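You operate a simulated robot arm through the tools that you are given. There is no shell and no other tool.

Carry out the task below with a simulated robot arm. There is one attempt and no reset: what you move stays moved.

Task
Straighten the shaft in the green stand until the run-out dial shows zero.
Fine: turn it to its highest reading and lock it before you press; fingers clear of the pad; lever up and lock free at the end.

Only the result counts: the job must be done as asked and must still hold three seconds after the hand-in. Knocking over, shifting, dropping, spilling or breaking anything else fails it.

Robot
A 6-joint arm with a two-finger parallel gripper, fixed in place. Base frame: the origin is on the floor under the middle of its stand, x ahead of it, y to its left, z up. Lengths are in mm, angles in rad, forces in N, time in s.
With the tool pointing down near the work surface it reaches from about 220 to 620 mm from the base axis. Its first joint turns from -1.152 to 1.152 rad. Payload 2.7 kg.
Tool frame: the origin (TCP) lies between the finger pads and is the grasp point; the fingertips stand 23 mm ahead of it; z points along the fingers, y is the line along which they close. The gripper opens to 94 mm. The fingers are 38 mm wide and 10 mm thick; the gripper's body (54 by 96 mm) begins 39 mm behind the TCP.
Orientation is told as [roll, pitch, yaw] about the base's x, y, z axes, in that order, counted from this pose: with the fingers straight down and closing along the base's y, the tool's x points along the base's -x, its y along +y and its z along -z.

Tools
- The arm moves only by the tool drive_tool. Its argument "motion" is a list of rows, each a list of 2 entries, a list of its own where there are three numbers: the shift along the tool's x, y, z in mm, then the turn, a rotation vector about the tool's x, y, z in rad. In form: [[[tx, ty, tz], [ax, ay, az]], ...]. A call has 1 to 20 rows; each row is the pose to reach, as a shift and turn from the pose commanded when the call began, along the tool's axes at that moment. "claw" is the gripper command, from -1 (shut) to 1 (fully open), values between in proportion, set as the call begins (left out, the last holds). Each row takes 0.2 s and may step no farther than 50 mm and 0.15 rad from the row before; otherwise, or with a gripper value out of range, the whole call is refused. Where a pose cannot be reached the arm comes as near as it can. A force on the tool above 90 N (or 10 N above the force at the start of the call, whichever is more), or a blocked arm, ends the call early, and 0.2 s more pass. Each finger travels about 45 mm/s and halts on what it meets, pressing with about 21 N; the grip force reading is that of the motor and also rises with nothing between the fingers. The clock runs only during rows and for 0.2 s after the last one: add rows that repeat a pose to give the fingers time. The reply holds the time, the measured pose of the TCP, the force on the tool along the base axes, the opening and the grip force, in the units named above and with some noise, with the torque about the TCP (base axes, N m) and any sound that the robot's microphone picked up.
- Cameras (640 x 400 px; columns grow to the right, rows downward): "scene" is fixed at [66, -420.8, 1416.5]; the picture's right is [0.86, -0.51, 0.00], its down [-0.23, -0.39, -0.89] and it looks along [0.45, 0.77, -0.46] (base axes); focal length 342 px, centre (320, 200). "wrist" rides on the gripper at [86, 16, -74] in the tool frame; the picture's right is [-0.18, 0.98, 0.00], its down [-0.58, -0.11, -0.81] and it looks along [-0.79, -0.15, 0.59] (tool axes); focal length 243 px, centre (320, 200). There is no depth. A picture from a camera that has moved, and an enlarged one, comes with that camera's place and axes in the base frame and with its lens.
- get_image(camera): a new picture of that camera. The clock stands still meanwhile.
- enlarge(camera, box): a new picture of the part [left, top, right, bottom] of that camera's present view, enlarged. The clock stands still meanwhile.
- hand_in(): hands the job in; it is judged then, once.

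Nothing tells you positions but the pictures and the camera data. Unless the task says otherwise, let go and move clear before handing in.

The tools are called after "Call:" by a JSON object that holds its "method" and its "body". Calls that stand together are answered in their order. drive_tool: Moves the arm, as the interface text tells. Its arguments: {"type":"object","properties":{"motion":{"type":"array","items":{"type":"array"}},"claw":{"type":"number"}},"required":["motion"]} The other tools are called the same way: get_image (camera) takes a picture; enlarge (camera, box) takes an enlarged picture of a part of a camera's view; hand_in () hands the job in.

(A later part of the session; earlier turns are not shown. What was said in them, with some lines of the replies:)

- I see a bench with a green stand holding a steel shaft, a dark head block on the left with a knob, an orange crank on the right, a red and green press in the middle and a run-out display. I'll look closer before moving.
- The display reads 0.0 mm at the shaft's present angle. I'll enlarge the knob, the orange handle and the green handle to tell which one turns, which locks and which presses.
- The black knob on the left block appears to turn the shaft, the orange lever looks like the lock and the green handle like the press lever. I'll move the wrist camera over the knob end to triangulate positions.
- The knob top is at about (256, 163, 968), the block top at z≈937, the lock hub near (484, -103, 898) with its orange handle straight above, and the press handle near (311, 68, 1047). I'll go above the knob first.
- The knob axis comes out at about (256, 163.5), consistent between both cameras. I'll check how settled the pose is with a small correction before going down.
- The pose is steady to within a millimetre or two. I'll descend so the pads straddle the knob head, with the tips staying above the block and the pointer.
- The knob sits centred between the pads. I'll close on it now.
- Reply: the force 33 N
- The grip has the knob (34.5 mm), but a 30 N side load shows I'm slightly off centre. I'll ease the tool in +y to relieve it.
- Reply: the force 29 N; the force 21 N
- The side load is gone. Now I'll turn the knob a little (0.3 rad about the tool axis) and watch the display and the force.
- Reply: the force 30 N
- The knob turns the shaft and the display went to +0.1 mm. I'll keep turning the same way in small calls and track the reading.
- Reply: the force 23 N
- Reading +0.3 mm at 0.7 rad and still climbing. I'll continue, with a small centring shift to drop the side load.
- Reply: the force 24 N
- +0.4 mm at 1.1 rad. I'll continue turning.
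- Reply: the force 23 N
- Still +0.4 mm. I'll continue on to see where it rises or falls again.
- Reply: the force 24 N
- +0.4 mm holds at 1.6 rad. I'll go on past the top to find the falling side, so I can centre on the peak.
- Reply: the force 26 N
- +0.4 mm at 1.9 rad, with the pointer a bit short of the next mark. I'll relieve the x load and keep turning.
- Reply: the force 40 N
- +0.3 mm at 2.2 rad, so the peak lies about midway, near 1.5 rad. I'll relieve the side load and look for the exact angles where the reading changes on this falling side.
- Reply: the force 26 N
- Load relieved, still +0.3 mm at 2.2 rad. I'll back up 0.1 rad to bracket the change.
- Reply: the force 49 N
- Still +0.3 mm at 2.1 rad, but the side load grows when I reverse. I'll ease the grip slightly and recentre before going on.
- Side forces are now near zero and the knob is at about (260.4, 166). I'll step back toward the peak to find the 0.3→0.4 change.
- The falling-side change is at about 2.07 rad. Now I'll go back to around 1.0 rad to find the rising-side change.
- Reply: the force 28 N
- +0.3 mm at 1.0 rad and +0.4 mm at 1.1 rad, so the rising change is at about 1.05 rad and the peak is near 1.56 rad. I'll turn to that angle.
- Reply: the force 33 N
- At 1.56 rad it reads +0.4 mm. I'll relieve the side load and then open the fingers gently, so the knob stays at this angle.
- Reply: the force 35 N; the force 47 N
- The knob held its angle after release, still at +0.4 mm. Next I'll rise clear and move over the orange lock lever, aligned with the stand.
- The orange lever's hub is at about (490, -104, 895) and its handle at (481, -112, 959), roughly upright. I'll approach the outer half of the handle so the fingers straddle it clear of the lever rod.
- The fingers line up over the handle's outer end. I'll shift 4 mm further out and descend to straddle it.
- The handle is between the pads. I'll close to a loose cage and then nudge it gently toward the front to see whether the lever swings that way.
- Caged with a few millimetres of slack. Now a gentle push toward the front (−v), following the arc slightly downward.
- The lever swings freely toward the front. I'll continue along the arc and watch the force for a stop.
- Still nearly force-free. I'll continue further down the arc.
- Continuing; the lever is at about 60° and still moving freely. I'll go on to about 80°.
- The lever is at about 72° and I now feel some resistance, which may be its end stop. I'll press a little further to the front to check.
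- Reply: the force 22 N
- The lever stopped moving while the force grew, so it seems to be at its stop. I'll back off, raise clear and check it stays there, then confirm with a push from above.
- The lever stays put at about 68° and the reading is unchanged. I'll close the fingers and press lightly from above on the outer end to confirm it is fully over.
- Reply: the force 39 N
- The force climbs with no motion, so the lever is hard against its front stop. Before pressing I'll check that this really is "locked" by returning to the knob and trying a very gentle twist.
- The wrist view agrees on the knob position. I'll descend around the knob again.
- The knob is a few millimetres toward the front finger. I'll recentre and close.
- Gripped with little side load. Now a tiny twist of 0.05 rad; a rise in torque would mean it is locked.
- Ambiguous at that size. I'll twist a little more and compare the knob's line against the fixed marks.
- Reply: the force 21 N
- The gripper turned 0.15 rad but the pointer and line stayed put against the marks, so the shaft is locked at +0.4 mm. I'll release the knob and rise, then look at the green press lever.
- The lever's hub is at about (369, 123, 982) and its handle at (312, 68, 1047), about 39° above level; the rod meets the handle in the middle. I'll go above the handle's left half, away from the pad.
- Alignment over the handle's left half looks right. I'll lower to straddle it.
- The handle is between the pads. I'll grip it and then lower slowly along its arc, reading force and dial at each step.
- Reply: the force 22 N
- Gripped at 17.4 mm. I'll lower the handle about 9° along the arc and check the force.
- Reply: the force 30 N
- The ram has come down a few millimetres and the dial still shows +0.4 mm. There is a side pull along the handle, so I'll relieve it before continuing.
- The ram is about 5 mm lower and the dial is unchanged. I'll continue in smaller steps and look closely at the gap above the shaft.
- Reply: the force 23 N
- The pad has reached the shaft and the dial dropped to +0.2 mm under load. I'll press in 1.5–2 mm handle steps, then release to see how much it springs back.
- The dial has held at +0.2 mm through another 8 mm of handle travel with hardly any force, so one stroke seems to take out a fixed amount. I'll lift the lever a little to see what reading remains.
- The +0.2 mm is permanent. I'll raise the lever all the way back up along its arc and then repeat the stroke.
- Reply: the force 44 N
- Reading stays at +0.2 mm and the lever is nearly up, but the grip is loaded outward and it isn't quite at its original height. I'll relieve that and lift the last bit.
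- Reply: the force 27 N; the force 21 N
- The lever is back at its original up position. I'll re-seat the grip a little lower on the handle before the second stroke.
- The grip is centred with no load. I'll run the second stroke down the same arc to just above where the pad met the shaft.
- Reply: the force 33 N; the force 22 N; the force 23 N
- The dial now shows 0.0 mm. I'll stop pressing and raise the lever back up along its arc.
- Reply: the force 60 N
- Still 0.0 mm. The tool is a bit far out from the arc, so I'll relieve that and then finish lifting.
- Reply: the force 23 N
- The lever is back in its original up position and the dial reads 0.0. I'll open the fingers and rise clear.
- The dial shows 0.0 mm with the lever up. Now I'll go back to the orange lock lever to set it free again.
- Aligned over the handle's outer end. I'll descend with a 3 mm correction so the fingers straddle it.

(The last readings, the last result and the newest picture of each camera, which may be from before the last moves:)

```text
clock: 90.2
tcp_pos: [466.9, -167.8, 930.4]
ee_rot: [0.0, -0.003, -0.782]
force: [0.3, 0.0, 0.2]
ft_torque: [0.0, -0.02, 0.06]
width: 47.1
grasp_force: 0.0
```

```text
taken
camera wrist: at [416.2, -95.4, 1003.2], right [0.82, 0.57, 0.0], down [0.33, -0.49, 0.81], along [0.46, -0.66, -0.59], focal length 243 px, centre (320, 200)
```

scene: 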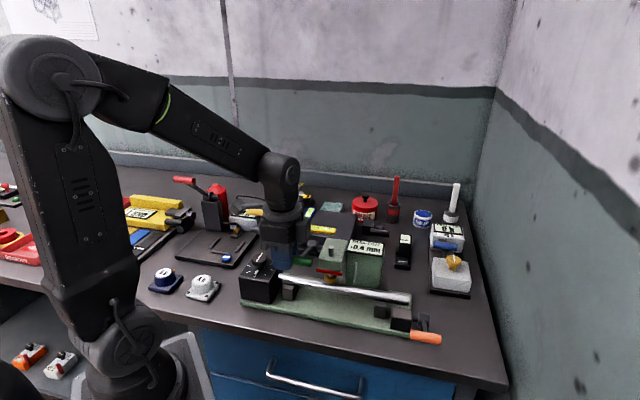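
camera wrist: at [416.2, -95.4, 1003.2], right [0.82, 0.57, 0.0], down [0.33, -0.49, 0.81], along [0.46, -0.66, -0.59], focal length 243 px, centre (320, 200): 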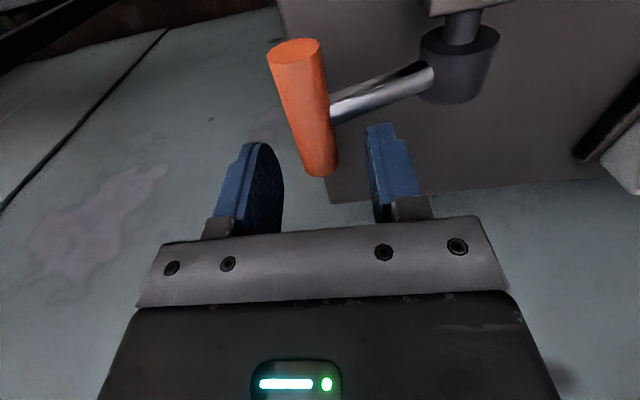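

The handle is between the pads. I'll grip it and lift along its arc toward upright.

Call:
{"method": "drive_tool", "body": {"motion": [[[0, 0, 0], [0, 0, 0]], [[0, 0, 0], [0, 0, 0]], [[0, 0, 0], [0, 0, 0]], [[0, 0, 0], [0, 0, 0]]], "claw": -1}}

Call:
{"method": "drive_tool", "body": {"motion": [[[0, 2, 0], [0, 0, 0]], [[0, 2, -4], [0, 0, 0]], [[0, 4, -8.1], [0, 0, 0]], [[0, 6.5, -12], [0, 0, 0]], [[0, 9.1, -15.7], [0, 0, 0]], [[0, 9.1, -15.7], [0, 0, 0]]]}}

Call:
{"method": "get_image", "body": {"camera": "wrist"}}

```text
clock: 91.2
tcp_pos: [468.0, -165.5, 931.4]
ee_rot: [0.0, -0.001, -0.782]
force: [8.5, 7.2, -2.9]
ft_torque: [-0.08, -0.27, -0.21]
width: 17.7
grasp_force: 44.8
```

```text
clock: 92.6
tcp_pos: [474.3, -161.8, 947.9]
ee_rot: [0.0, -0.002, -0.782]
force: [1.9, -13.9, -2.6]
ft_torque: [-0.47, 0.07, 0.05]
width: 17.4
grasp_force: 45.0
```

```text
taken
camera wrist: at [422.8, -88.6, 1021.3], right [0.82, 0.57, 0.0], down [0.34, -0.49, 0.81], along [0.46, -0.66, -0.59], focal length 243 px, centre (320, 200)
```

wrist: 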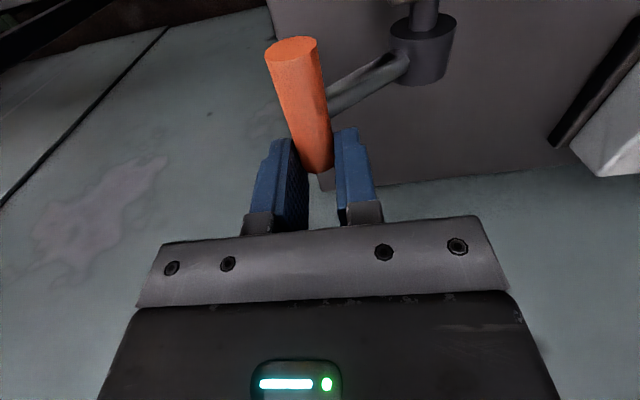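

The lock lever is rising easily. I'll continue up the arc.

Call:
{"method": "drive_tool", "body": {"motion": [[[-0.5, 6, -6.7], [0, 0, 0]], [[-0.5, 13, -12.5], [0, 0, 0]], [[-0.5, 20.7, -17.3], [0, 0, 0]], [[-0.5, 29, -21], [0, 0, 0]], [[-0.5, 29, -21], [0, 0, 0]]]}}

Call:
{"method": "get_image", "body": {"camera": "wrist"}}

Call:
{"method": "enlarge", "body": {"camera": "scene", "box": [368, 260, 496, 340]}}

```text
clock: 93.8
tcp_pos: [495.9, -138.6, 969.1]
ee_rot: [0.003, -0.007, -0.783]
force: [-6.1, -5.4, 14.8]
ft_torque: [-0.01, 0.26, -0.04]
width: 17.5
grasp_force: 45.1
```

```text
taken
camera wrist: at [444.0, -67.3, 1041.2], right [0.82, 0.57, 0.0], down [0.33, -0.49, 0.81], along [0.46, -0.66, -0.59], focal length 243 px, centre (320, 200)
```

wrist: 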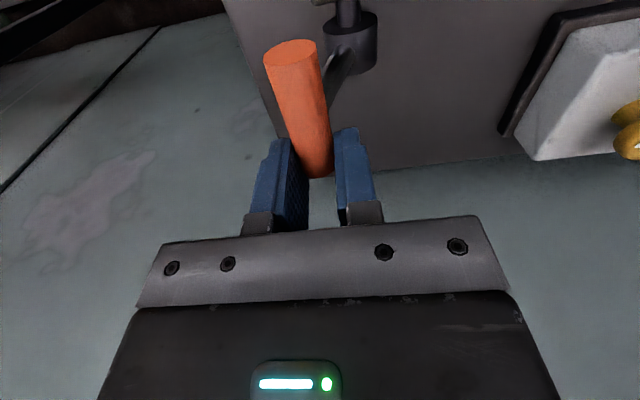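

```text
5.00 times, centred on (432, 300) of scene
camera zoom: at [65.6, -420.8, 1416.5], right [0.86, -0.51, 0.0], down [-0.23, -0.39, -0.89], along [0.45, 0.77, -0.46], focal length 1709 px, centre (-240, -300)
```

zoom: 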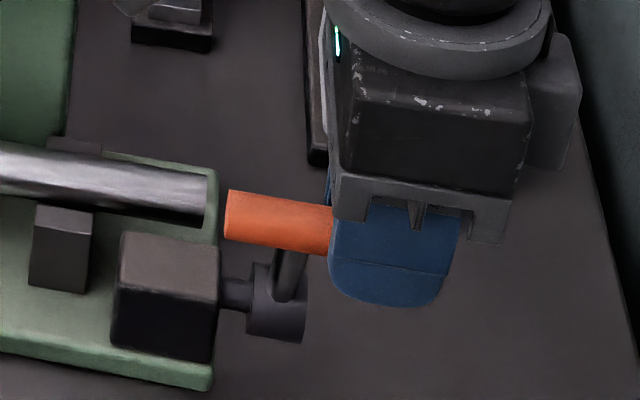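

Call:
{"method": "drive_tool", "body": {"motion": [[[0, 4, -1], [0, 0, 0]], [[0, 8, -1.8], [0, 0, 0]], [[0, 10, -2.2], [0, 0, 0]], [[0, 10, -2.2], [0, 0, 0]]]}}

Call:
{"method": "enlarge", "body": {"camera": "scene", "box": [376, 280, 456, 330]}}

```text
clock: 94.8
tcp_pos: [501.1, -132.8, 971.5]
ee_rot: [0.004, -0.007, -0.781]
force: [10.5, -19.0, -3.6]
ft_torque: [-0.32, 0.16, 0.0]
width: 17.8
grasp_force: 45.0
```

```text
8.00 times, centred on (416, 305) of scene
camera zoom: at [66.4, -421.3, 1416.3], right [0.86, -0.51, 0.0], down [-0.23, -0.39, -0.89], along [0.45, 0.77, -0.46], focal length 2734 px, centre (-448, -640)
```

zoom: 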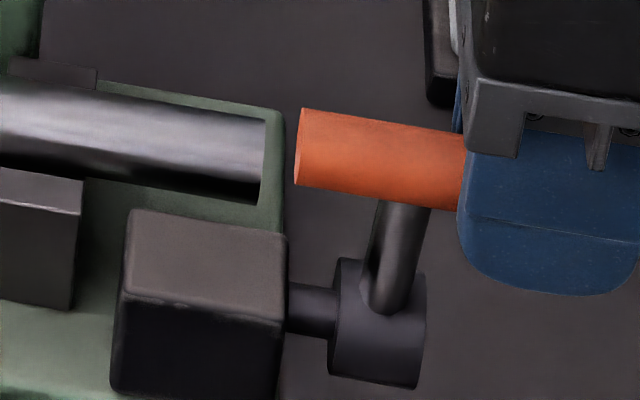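

Nearly at its original position (about 1–2 mm short). I'll push the last bit until it meets its stop.

Call:
{"method": "drive_tool", "body": {"motion": [[[-0.8, 1.3, 0], [0, 0, 0]], [[-1.2, 2.6, 0], [0, 0, 0]], [[-1.2, 2.6, 0], [0, 0, 0]]]}}

Call:
{"method": "enlarge", "body": {"camera": "scene", "box": [376, 280, 456, 330]}}

```text
clock: 95.6
tcp_pos: [501.9, -130.7, 971.1]
ee_rot: [-0.001, 0.001, -0.782]
force: [-8.2, -11.7, 0.7]
ft_torque: [-0.72, -0.4, 0.06]
width: 17.6
grasp_force: 45.0
```

```text
8.00 times, centred on (416, 305) of scene
camera zoom: at [65.7, -421.1, 1416.4], right [0.86, -0.51, 0.0], down [-0.23, -0.39, -0.89], along [0.45, 0.77, -0.46], focal length 2734 px, centre (-448, -640)
```

zoom: 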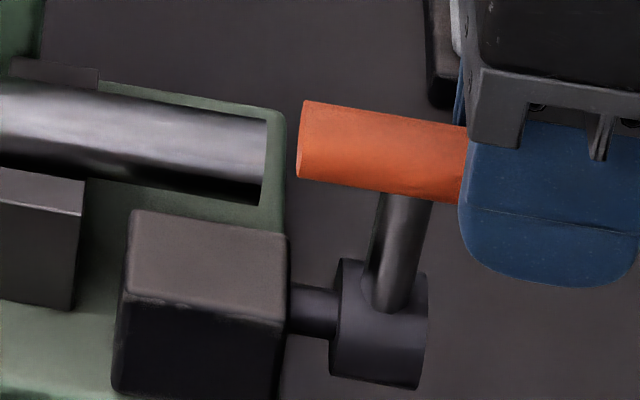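

The lock lever is back exactly at its original upright position, against its stop. I'll release it and rise clear.

Call:
{"method": "drive_tool", "body": {"motion": [[[0, -0.8, 0], [0, 0, 0]], [[0, -0.8, 0], [0, 0, 0]], [[0, -0.8, 0], [0, 0, 0]], [[0, -0.8, 0], [0, 0, 0]]], "claw": 0.1}}

Call:
{"method": "drive_tool", "body": {"motion": [[[0, 0, -40], [0, 0, 0]], [[0, 0, -85], [0, 0, 0]], [[0, 0, -130], [0, 0, 0]], [[0, 0, -155], [0, 0, 0]], [[0, 0, -155], [0, 0, 0]]]}}

Call:
{"method": "get_image", "body": {"camera": "scene"}}

Call:
{"method": "enlarge", "body": {"camera": "scene", "box": [230, 220, 470, 370]}}

```text
clock: 96.6
tcp_pos: [503.5, -132.2, 971.3]
ee_rot: [0.002, -0.002, -0.781]
force: [-1.1, -0.9, -0.6]
ft_torque: [0.01, -0.01, 0.01]
width: 51.5
grasp_force: 0.0
```

```text
clock: 97.8
tcp_pos: [500.9, -131.4, 1123.4]
ee_rot: [0.001, -0.002, -0.782]
force: [-0.2, 0.2, -0.2]
ft_torque: [0.0, -0.04, -0.02]
width: 51.8
grasp_force: 0.1
```

```text
taken
```

scene: 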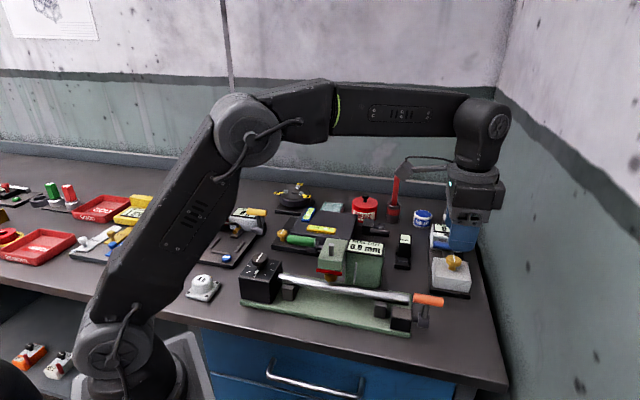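

```text
2.67 times, centred on (350, 295) of scene
camera zoom: at [66.0, -420.8, 1416.5], right [0.86, -0.51, 0.0], down [-0.23, -0.39, -0.89], along [0.45, 0.77, -0.46], focal length 911 px, centre (240, -53)
```

zoom: 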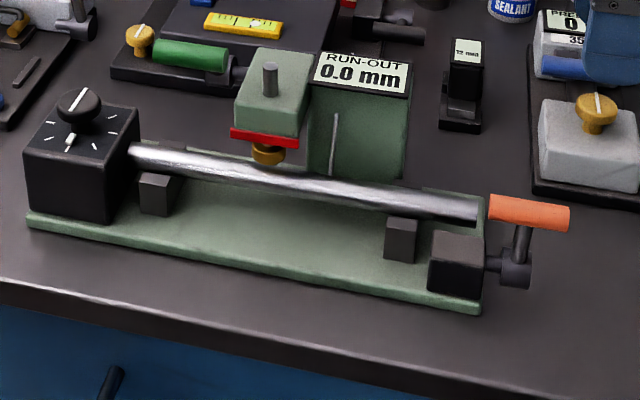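

Everything is back in place: dial 0.0 mm, press lever up, lock lever free. As a last check that the shaft is truly straight, I'll turn the knob part way and confirm the dial stays at zero.

Call:
{"method": "drive_tool", "body": {"motion": [[[38, 4.1, 0], [0, 0, 0]], [[76, 8.2, 0], [0, 0, 0]], [[114, 12.4, 0], [0, 0, 0]], [[152, 16.5, 0], [0, 0, 0]], [[190, 20.6, 0], [0, 0, 0]], [[228, 24.7, 0], [0, 0, 0]], [[266, 28.8, 0], [0, 0, 0]], [[304, 33, 0], [0, 0, 0]], [[342, 37.1, 0], [0, 0, 0]], [[380.4, 41.2, 0], [0, 0, 0]], [[380.4, 41.2, 0], [0, 0, 0]]], "claw": 0.3}}

Call:
{"method": "get_image", "body": {"camera": "wrist"}}

```text
clock: 100.2
tcp_pos: [262.3, 163.9, 1126.8]
ee_rot: [0.0, -0.002, -0.782]
force: [-0.3, 0.6, 0.1]
ft_torque: [-0.01, 0.01, 0.01]
width: 61.1
grasp_force: 0.0
```

```text
taken
camera wrist: at [211.1, 235.3, 1199.1], right [0.82, 0.57, 0.0], down [0.33, -0.49, 0.81], along [0.46, -0.66, -0.59], focal length 243 px, centre (320, 200)
```

wrist: 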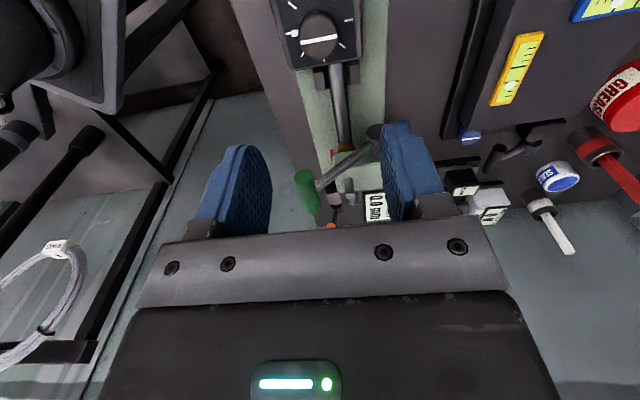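

Call:
{"method": "drive_tool", "body": {"motion": [[[0, -2, 40], [0, 0, 0]], [[0, -2, 80], [0, 0, 0]], [[0, -2, 120], [0, 0, 0]], [[0, -2, 150], [0, 0, 0]], [[0, -2, 150], [0, 0, 0]]]}}

Call:
{"method": "get_image", "body": {"camera": "wrist"}}

```text
clock: 101.4
tcp_pos: [261.6, 163.4, 977.4]
ee_rot: [0.002, -0.002, -0.781]
force: [0.3, 0.5, -0.1]
ft_torque: [0.0, 0.06, 0.01]
width: 60.9
grasp_force: 0.1
```

```text
taken
camera wrist: at [211.8, 235.2, 1049.5], right [0.82, 0.57, 0.0], down [0.33, -0.49, 0.81], along [0.46, -0.66, -0.59], focal length 243 px, centre (320, 200)
```

wrist: 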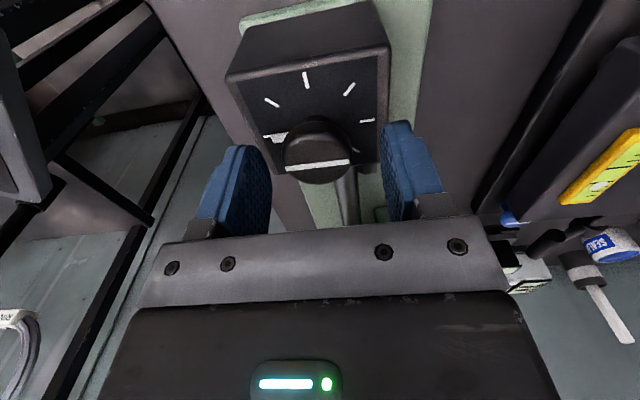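

Call:
{"method": "drive_tool", "body": {"motion": [[[2, -1, 2], [0, 0, 0]], [[2, -1, 2], [0, 0, 0]], [[2, -1, 2], [0, 0, 0]], [[2, -1, 2], [0, 0, 0]], [[2, -1, 2], [0, 0, 0]]], "claw": -0.35}}

Call:
{"method": "drive_tool", "body": {"motion": [[[0, 0, 0], [0, 0, 0.1]], [[0, 0, 0], [0, 0, 0.2]], [[0, 0, 0], [0, 0, 0.3]], [[0, 0, 0], [0, 0, 0.3]]]}}

Call:
{"method": "enlarge", "body": {"camera": "scene", "box": [300, 225, 400, 290]}}

Call:
{"method": "enlarge", "body": {"camera": "scene", "box": [219, 230, 315, 290]}}

```text
clock: 102.6
tcp_pos: [259.9, 163.7, 973.7]
ee_rot: [0.001, -0.001, -0.782]
force: [5.8, 3.4, -4.0]
ft_torque: [-0.27, 0.01, 0.0]
width: 35.5
grasp_force: 45.1
```

```text
clock: 103.6
tcp_pos: [259.2, 164.1, 974.6]
ee_rot: [0.004, -0.004, -1.082]
force: [5.0, -7.9, 28.1]
ft_torque: [-0.49, 0.24, 0.01]
width: 35.5
grasp_force: 44.9
```

```text
6.15 times, centred on (350, 258) of scene
camera zoom: at [65.9, -421.1, 1416.4], right [0.86, -0.51, 0.0], down [-0.23, -0.39, -0.89], along [0.45, 0.77, -0.46], focal length 2103 px, centre (135, -154)
```

zoom: 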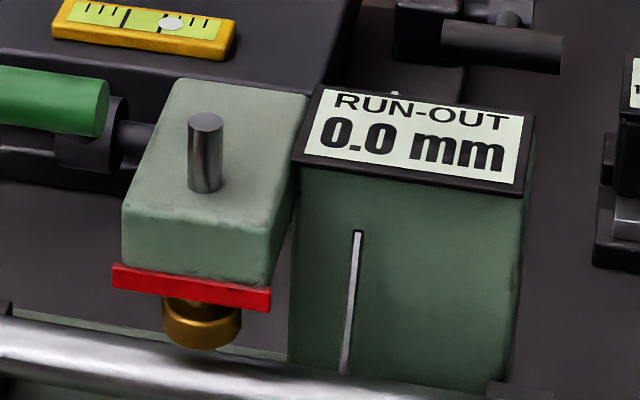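

```text
6.67 times, centred on (267, 260) of scene
camera zoom: at [65.9, -421.1, 1416.4], right [0.86, -0.51, 0.0], down [-0.23, -0.39, -0.89], along [0.45, 0.77, -0.46], focal length 2278 px, centre (673, -200)
```

zoom: 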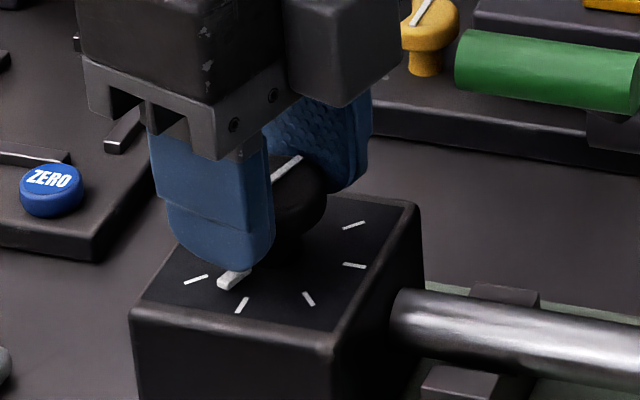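

The knob turns freely, so the lock is off, and the dial stays at 0.0. I'll turn on to about 90° from the pressed angle.

Call:
{"method": "drive_tool", "body": {"motion": [[[0, 0, 0], [0, 0, 0.14]], [[0, 0, 0], [0, 0, 0.28]], [[0, 0.3, 0], [0, 0, 0.42]], [[0, 0.5, 0], [0, 0, 0.56]], [[0, 0.5, 0], [0, 0, 0.6]], [[0, 0.5, 0], [0, 0, 0.6]]]}}

Call:
{"method": "enlarge", "body": {"camera": "scene", "box": [340, 235, 400, 265]}}

Call:
{"method": "drive_tool", "body": {"motion": [[[0, 0, 0], [0, 0, 0.14]], [[0, 0, 0], [0, 0, 0.28]], [[0, 0.3, 0], [0, 0, 0.42]], [[0, 0.5, 0], [0, 0, 0.5]], [[0, 0.5, 0], [0, 0, 0.5]]]}}

Call:
{"method": "enlarge", "body": {"camera": "scene", "box": [340, 235, 400, 265]}}

Call:
{"method": "enlarge", "body": {"camera": "scene", "box": [219, 230, 315, 290]}}

```text
clock: 105.0
tcp_pos: [261.0, 164.6, 973.5]
ee_rot: [0.004, 0.0, -1.683]
force: [9.6, -13.8, 36.2]
ft_torque: [-0.23, 0.14, -0.04]
width: 35.6
grasp_force: 45.1
```

```text
10.67 times, centred on (370, 250) of scene
camera zoom: at [65.9, -421.4, 1416.3], right [0.86, -0.51, 0.0], down [-0.23, -0.39, -0.89], along [0.45, 0.77, -0.46], focal length 3645 px, centre (-213, -333)
```

zoom: 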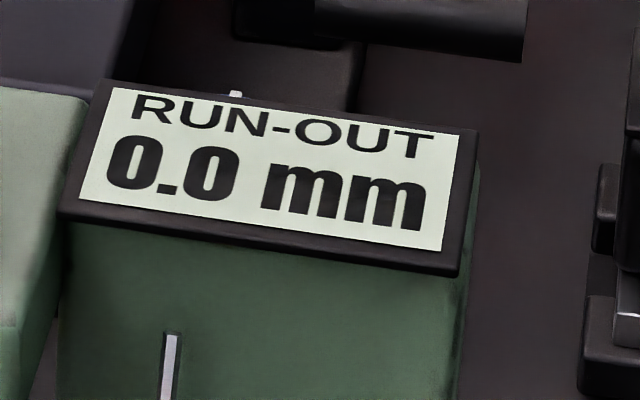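

```text
clock: 106.2
tcp_pos: [261.3, 164.7, 973.6]
ee_rot: [0.004, 0.003, -2.181]
force: [11.2, -13.1, 35.9]
ft_torque: [-0.01, -0.06, -0.03]
width: 35.6
grasp_force: 45.2
```

```text
10.67 times, centred on (370, 250) of scene
camera zoom: at [66.0, -421.3, 1416.3], right [0.86, -0.51, 0.0], down [-0.23, -0.39, -0.89], along [0.45, 0.77, -0.46], focal length 3645 px, centre (-213, -333)
```

zoom: 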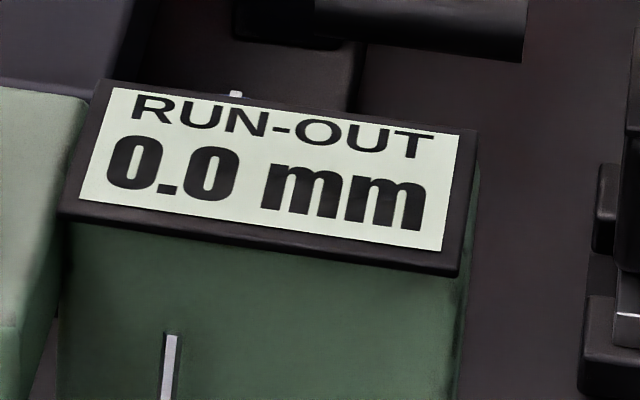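

```text
6.67 times, centred on (267, 260) of scene
camera zoom: at [66.0, -421.3, 1416.3], right [0.86, -0.51, 0.0], down [-0.23, -0.39, -0.89], along [0.45, 0.77, -0.46], focal length 2278 px, centre (673, -200)
```

zoom: 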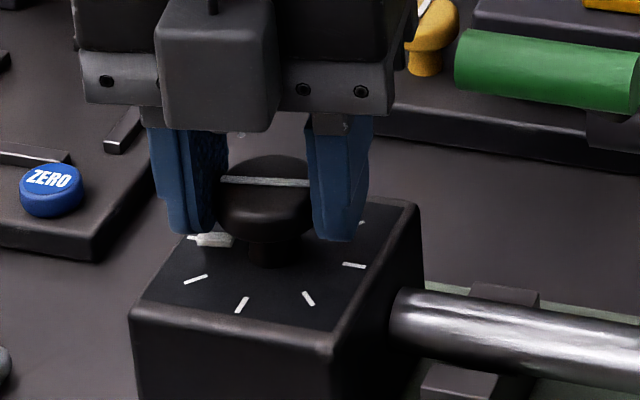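

The dial stays at 0.0 mm through about 80° of turn, so the shaft is straight. I'll let go of the knob and move clear.

Call:
{"method": "drive_tool", "body": {"motion": [[[0, 0, 0], [0, 0, 0]], [[0, 0, 0], [0, 0, 0]], [[0, 0, 0], [0, 0, 0]], [[0, 0, 0], [0, 0, 0]]], "claw": 0.4}}

Call:
{"method": "drive_tool", "body": {"motion": [[[0, 0, -40], [0, 0, 0]], [[0, 0, -80], [0, 0, 0]], [[0, 0, -125], [0, 0, 0]], [[0, 0, -170], [0, 0, 0]], [[0, 0, -210], [0, 0, 0]], [[0, 0, -210], [0, 0, 0]]]}}

Call:
{"method": "get_image", "body": {"camera": "scene"}}

Call:
{"method": "enlarge", "body": {"camera": "scene", "box": [230, 220, 470, 370]}}

```text
clock: 107.2
tcp_pos: [259.2, 164.0, 972.8]
ee_rot: [0.001, -0.001, -2.183]
force: [-0.2, 0.1, -0.4]
ft_torque: [0.0, 0.01, 0.0]
width: 65.9
grasp_force: 0.1
```

```text
clock: 108.6
tcp_pos: [260.9, 161.0, 1183.2]
ee_rot: [0.002, 0.001, -2.183]
force: [0.7, -0.8, -0.1]
ft_torque: [-0.03, 0.0, -0.01]
width: 65.8
grasp_force: 0.0
```

```text
taken
```

scene: 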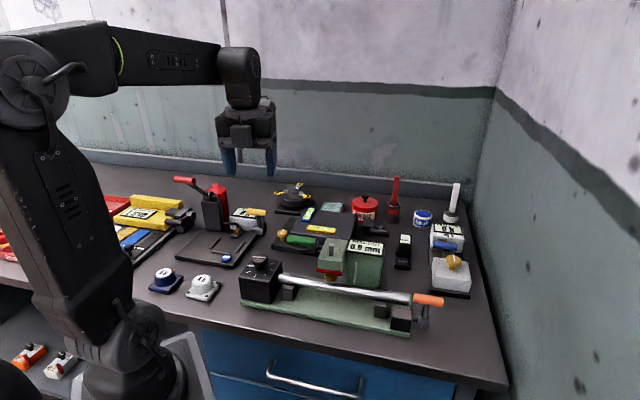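

```text
2.67 times, centred on (350, 295) of scene
camera zoom: at [66.0, -420.8, 1416.5], right [0.86, -0.51, 0.0], down [-0.23, -0.39, -0.89], along [0.45, 0.77, -0.46], focal length 911 px, centre (240, -53)
```

zoom: 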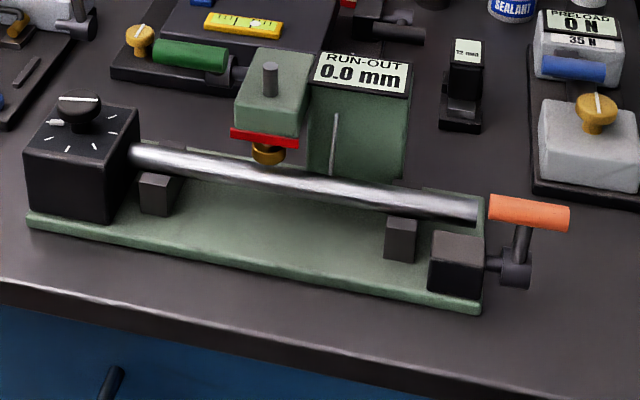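

The dial reads 0.0 mm, the green press lever is up, the orange lock lever is back in its free position, and the arm is clear with nothing else disturbed. I'm handing the job in.

Call:
{"method": "hand_in", "body": {}}

```text
The job is handed in.
```

The shaft in the green stand is straight: the run-out dial reads 0.0 mm, and I've handed the job in.

- **Finding the high point:** I turned the knob through the peak, which read +0.4 mm, set it there and swung the orange lock lever over. A gentle twist on the knob afterwards did not move the shaft, so it was locked before I pressed.
- **Pressing:** it took two strokes of the green lever, with each one taking out 0.2 mm. The fingers stayed on the outer half of the handle, away from the pad.
- **Final check:** with the lock free again, I turned the shaft about 80° on from the pressed angle. The dial read 0.0 at each point I checked, and I left the knob at that new angle.

At hand-in the press lever was up, the lock lever was back at its original free position and the arm was clear of the bench. I saw nothing else moved or knocked in the final picture.
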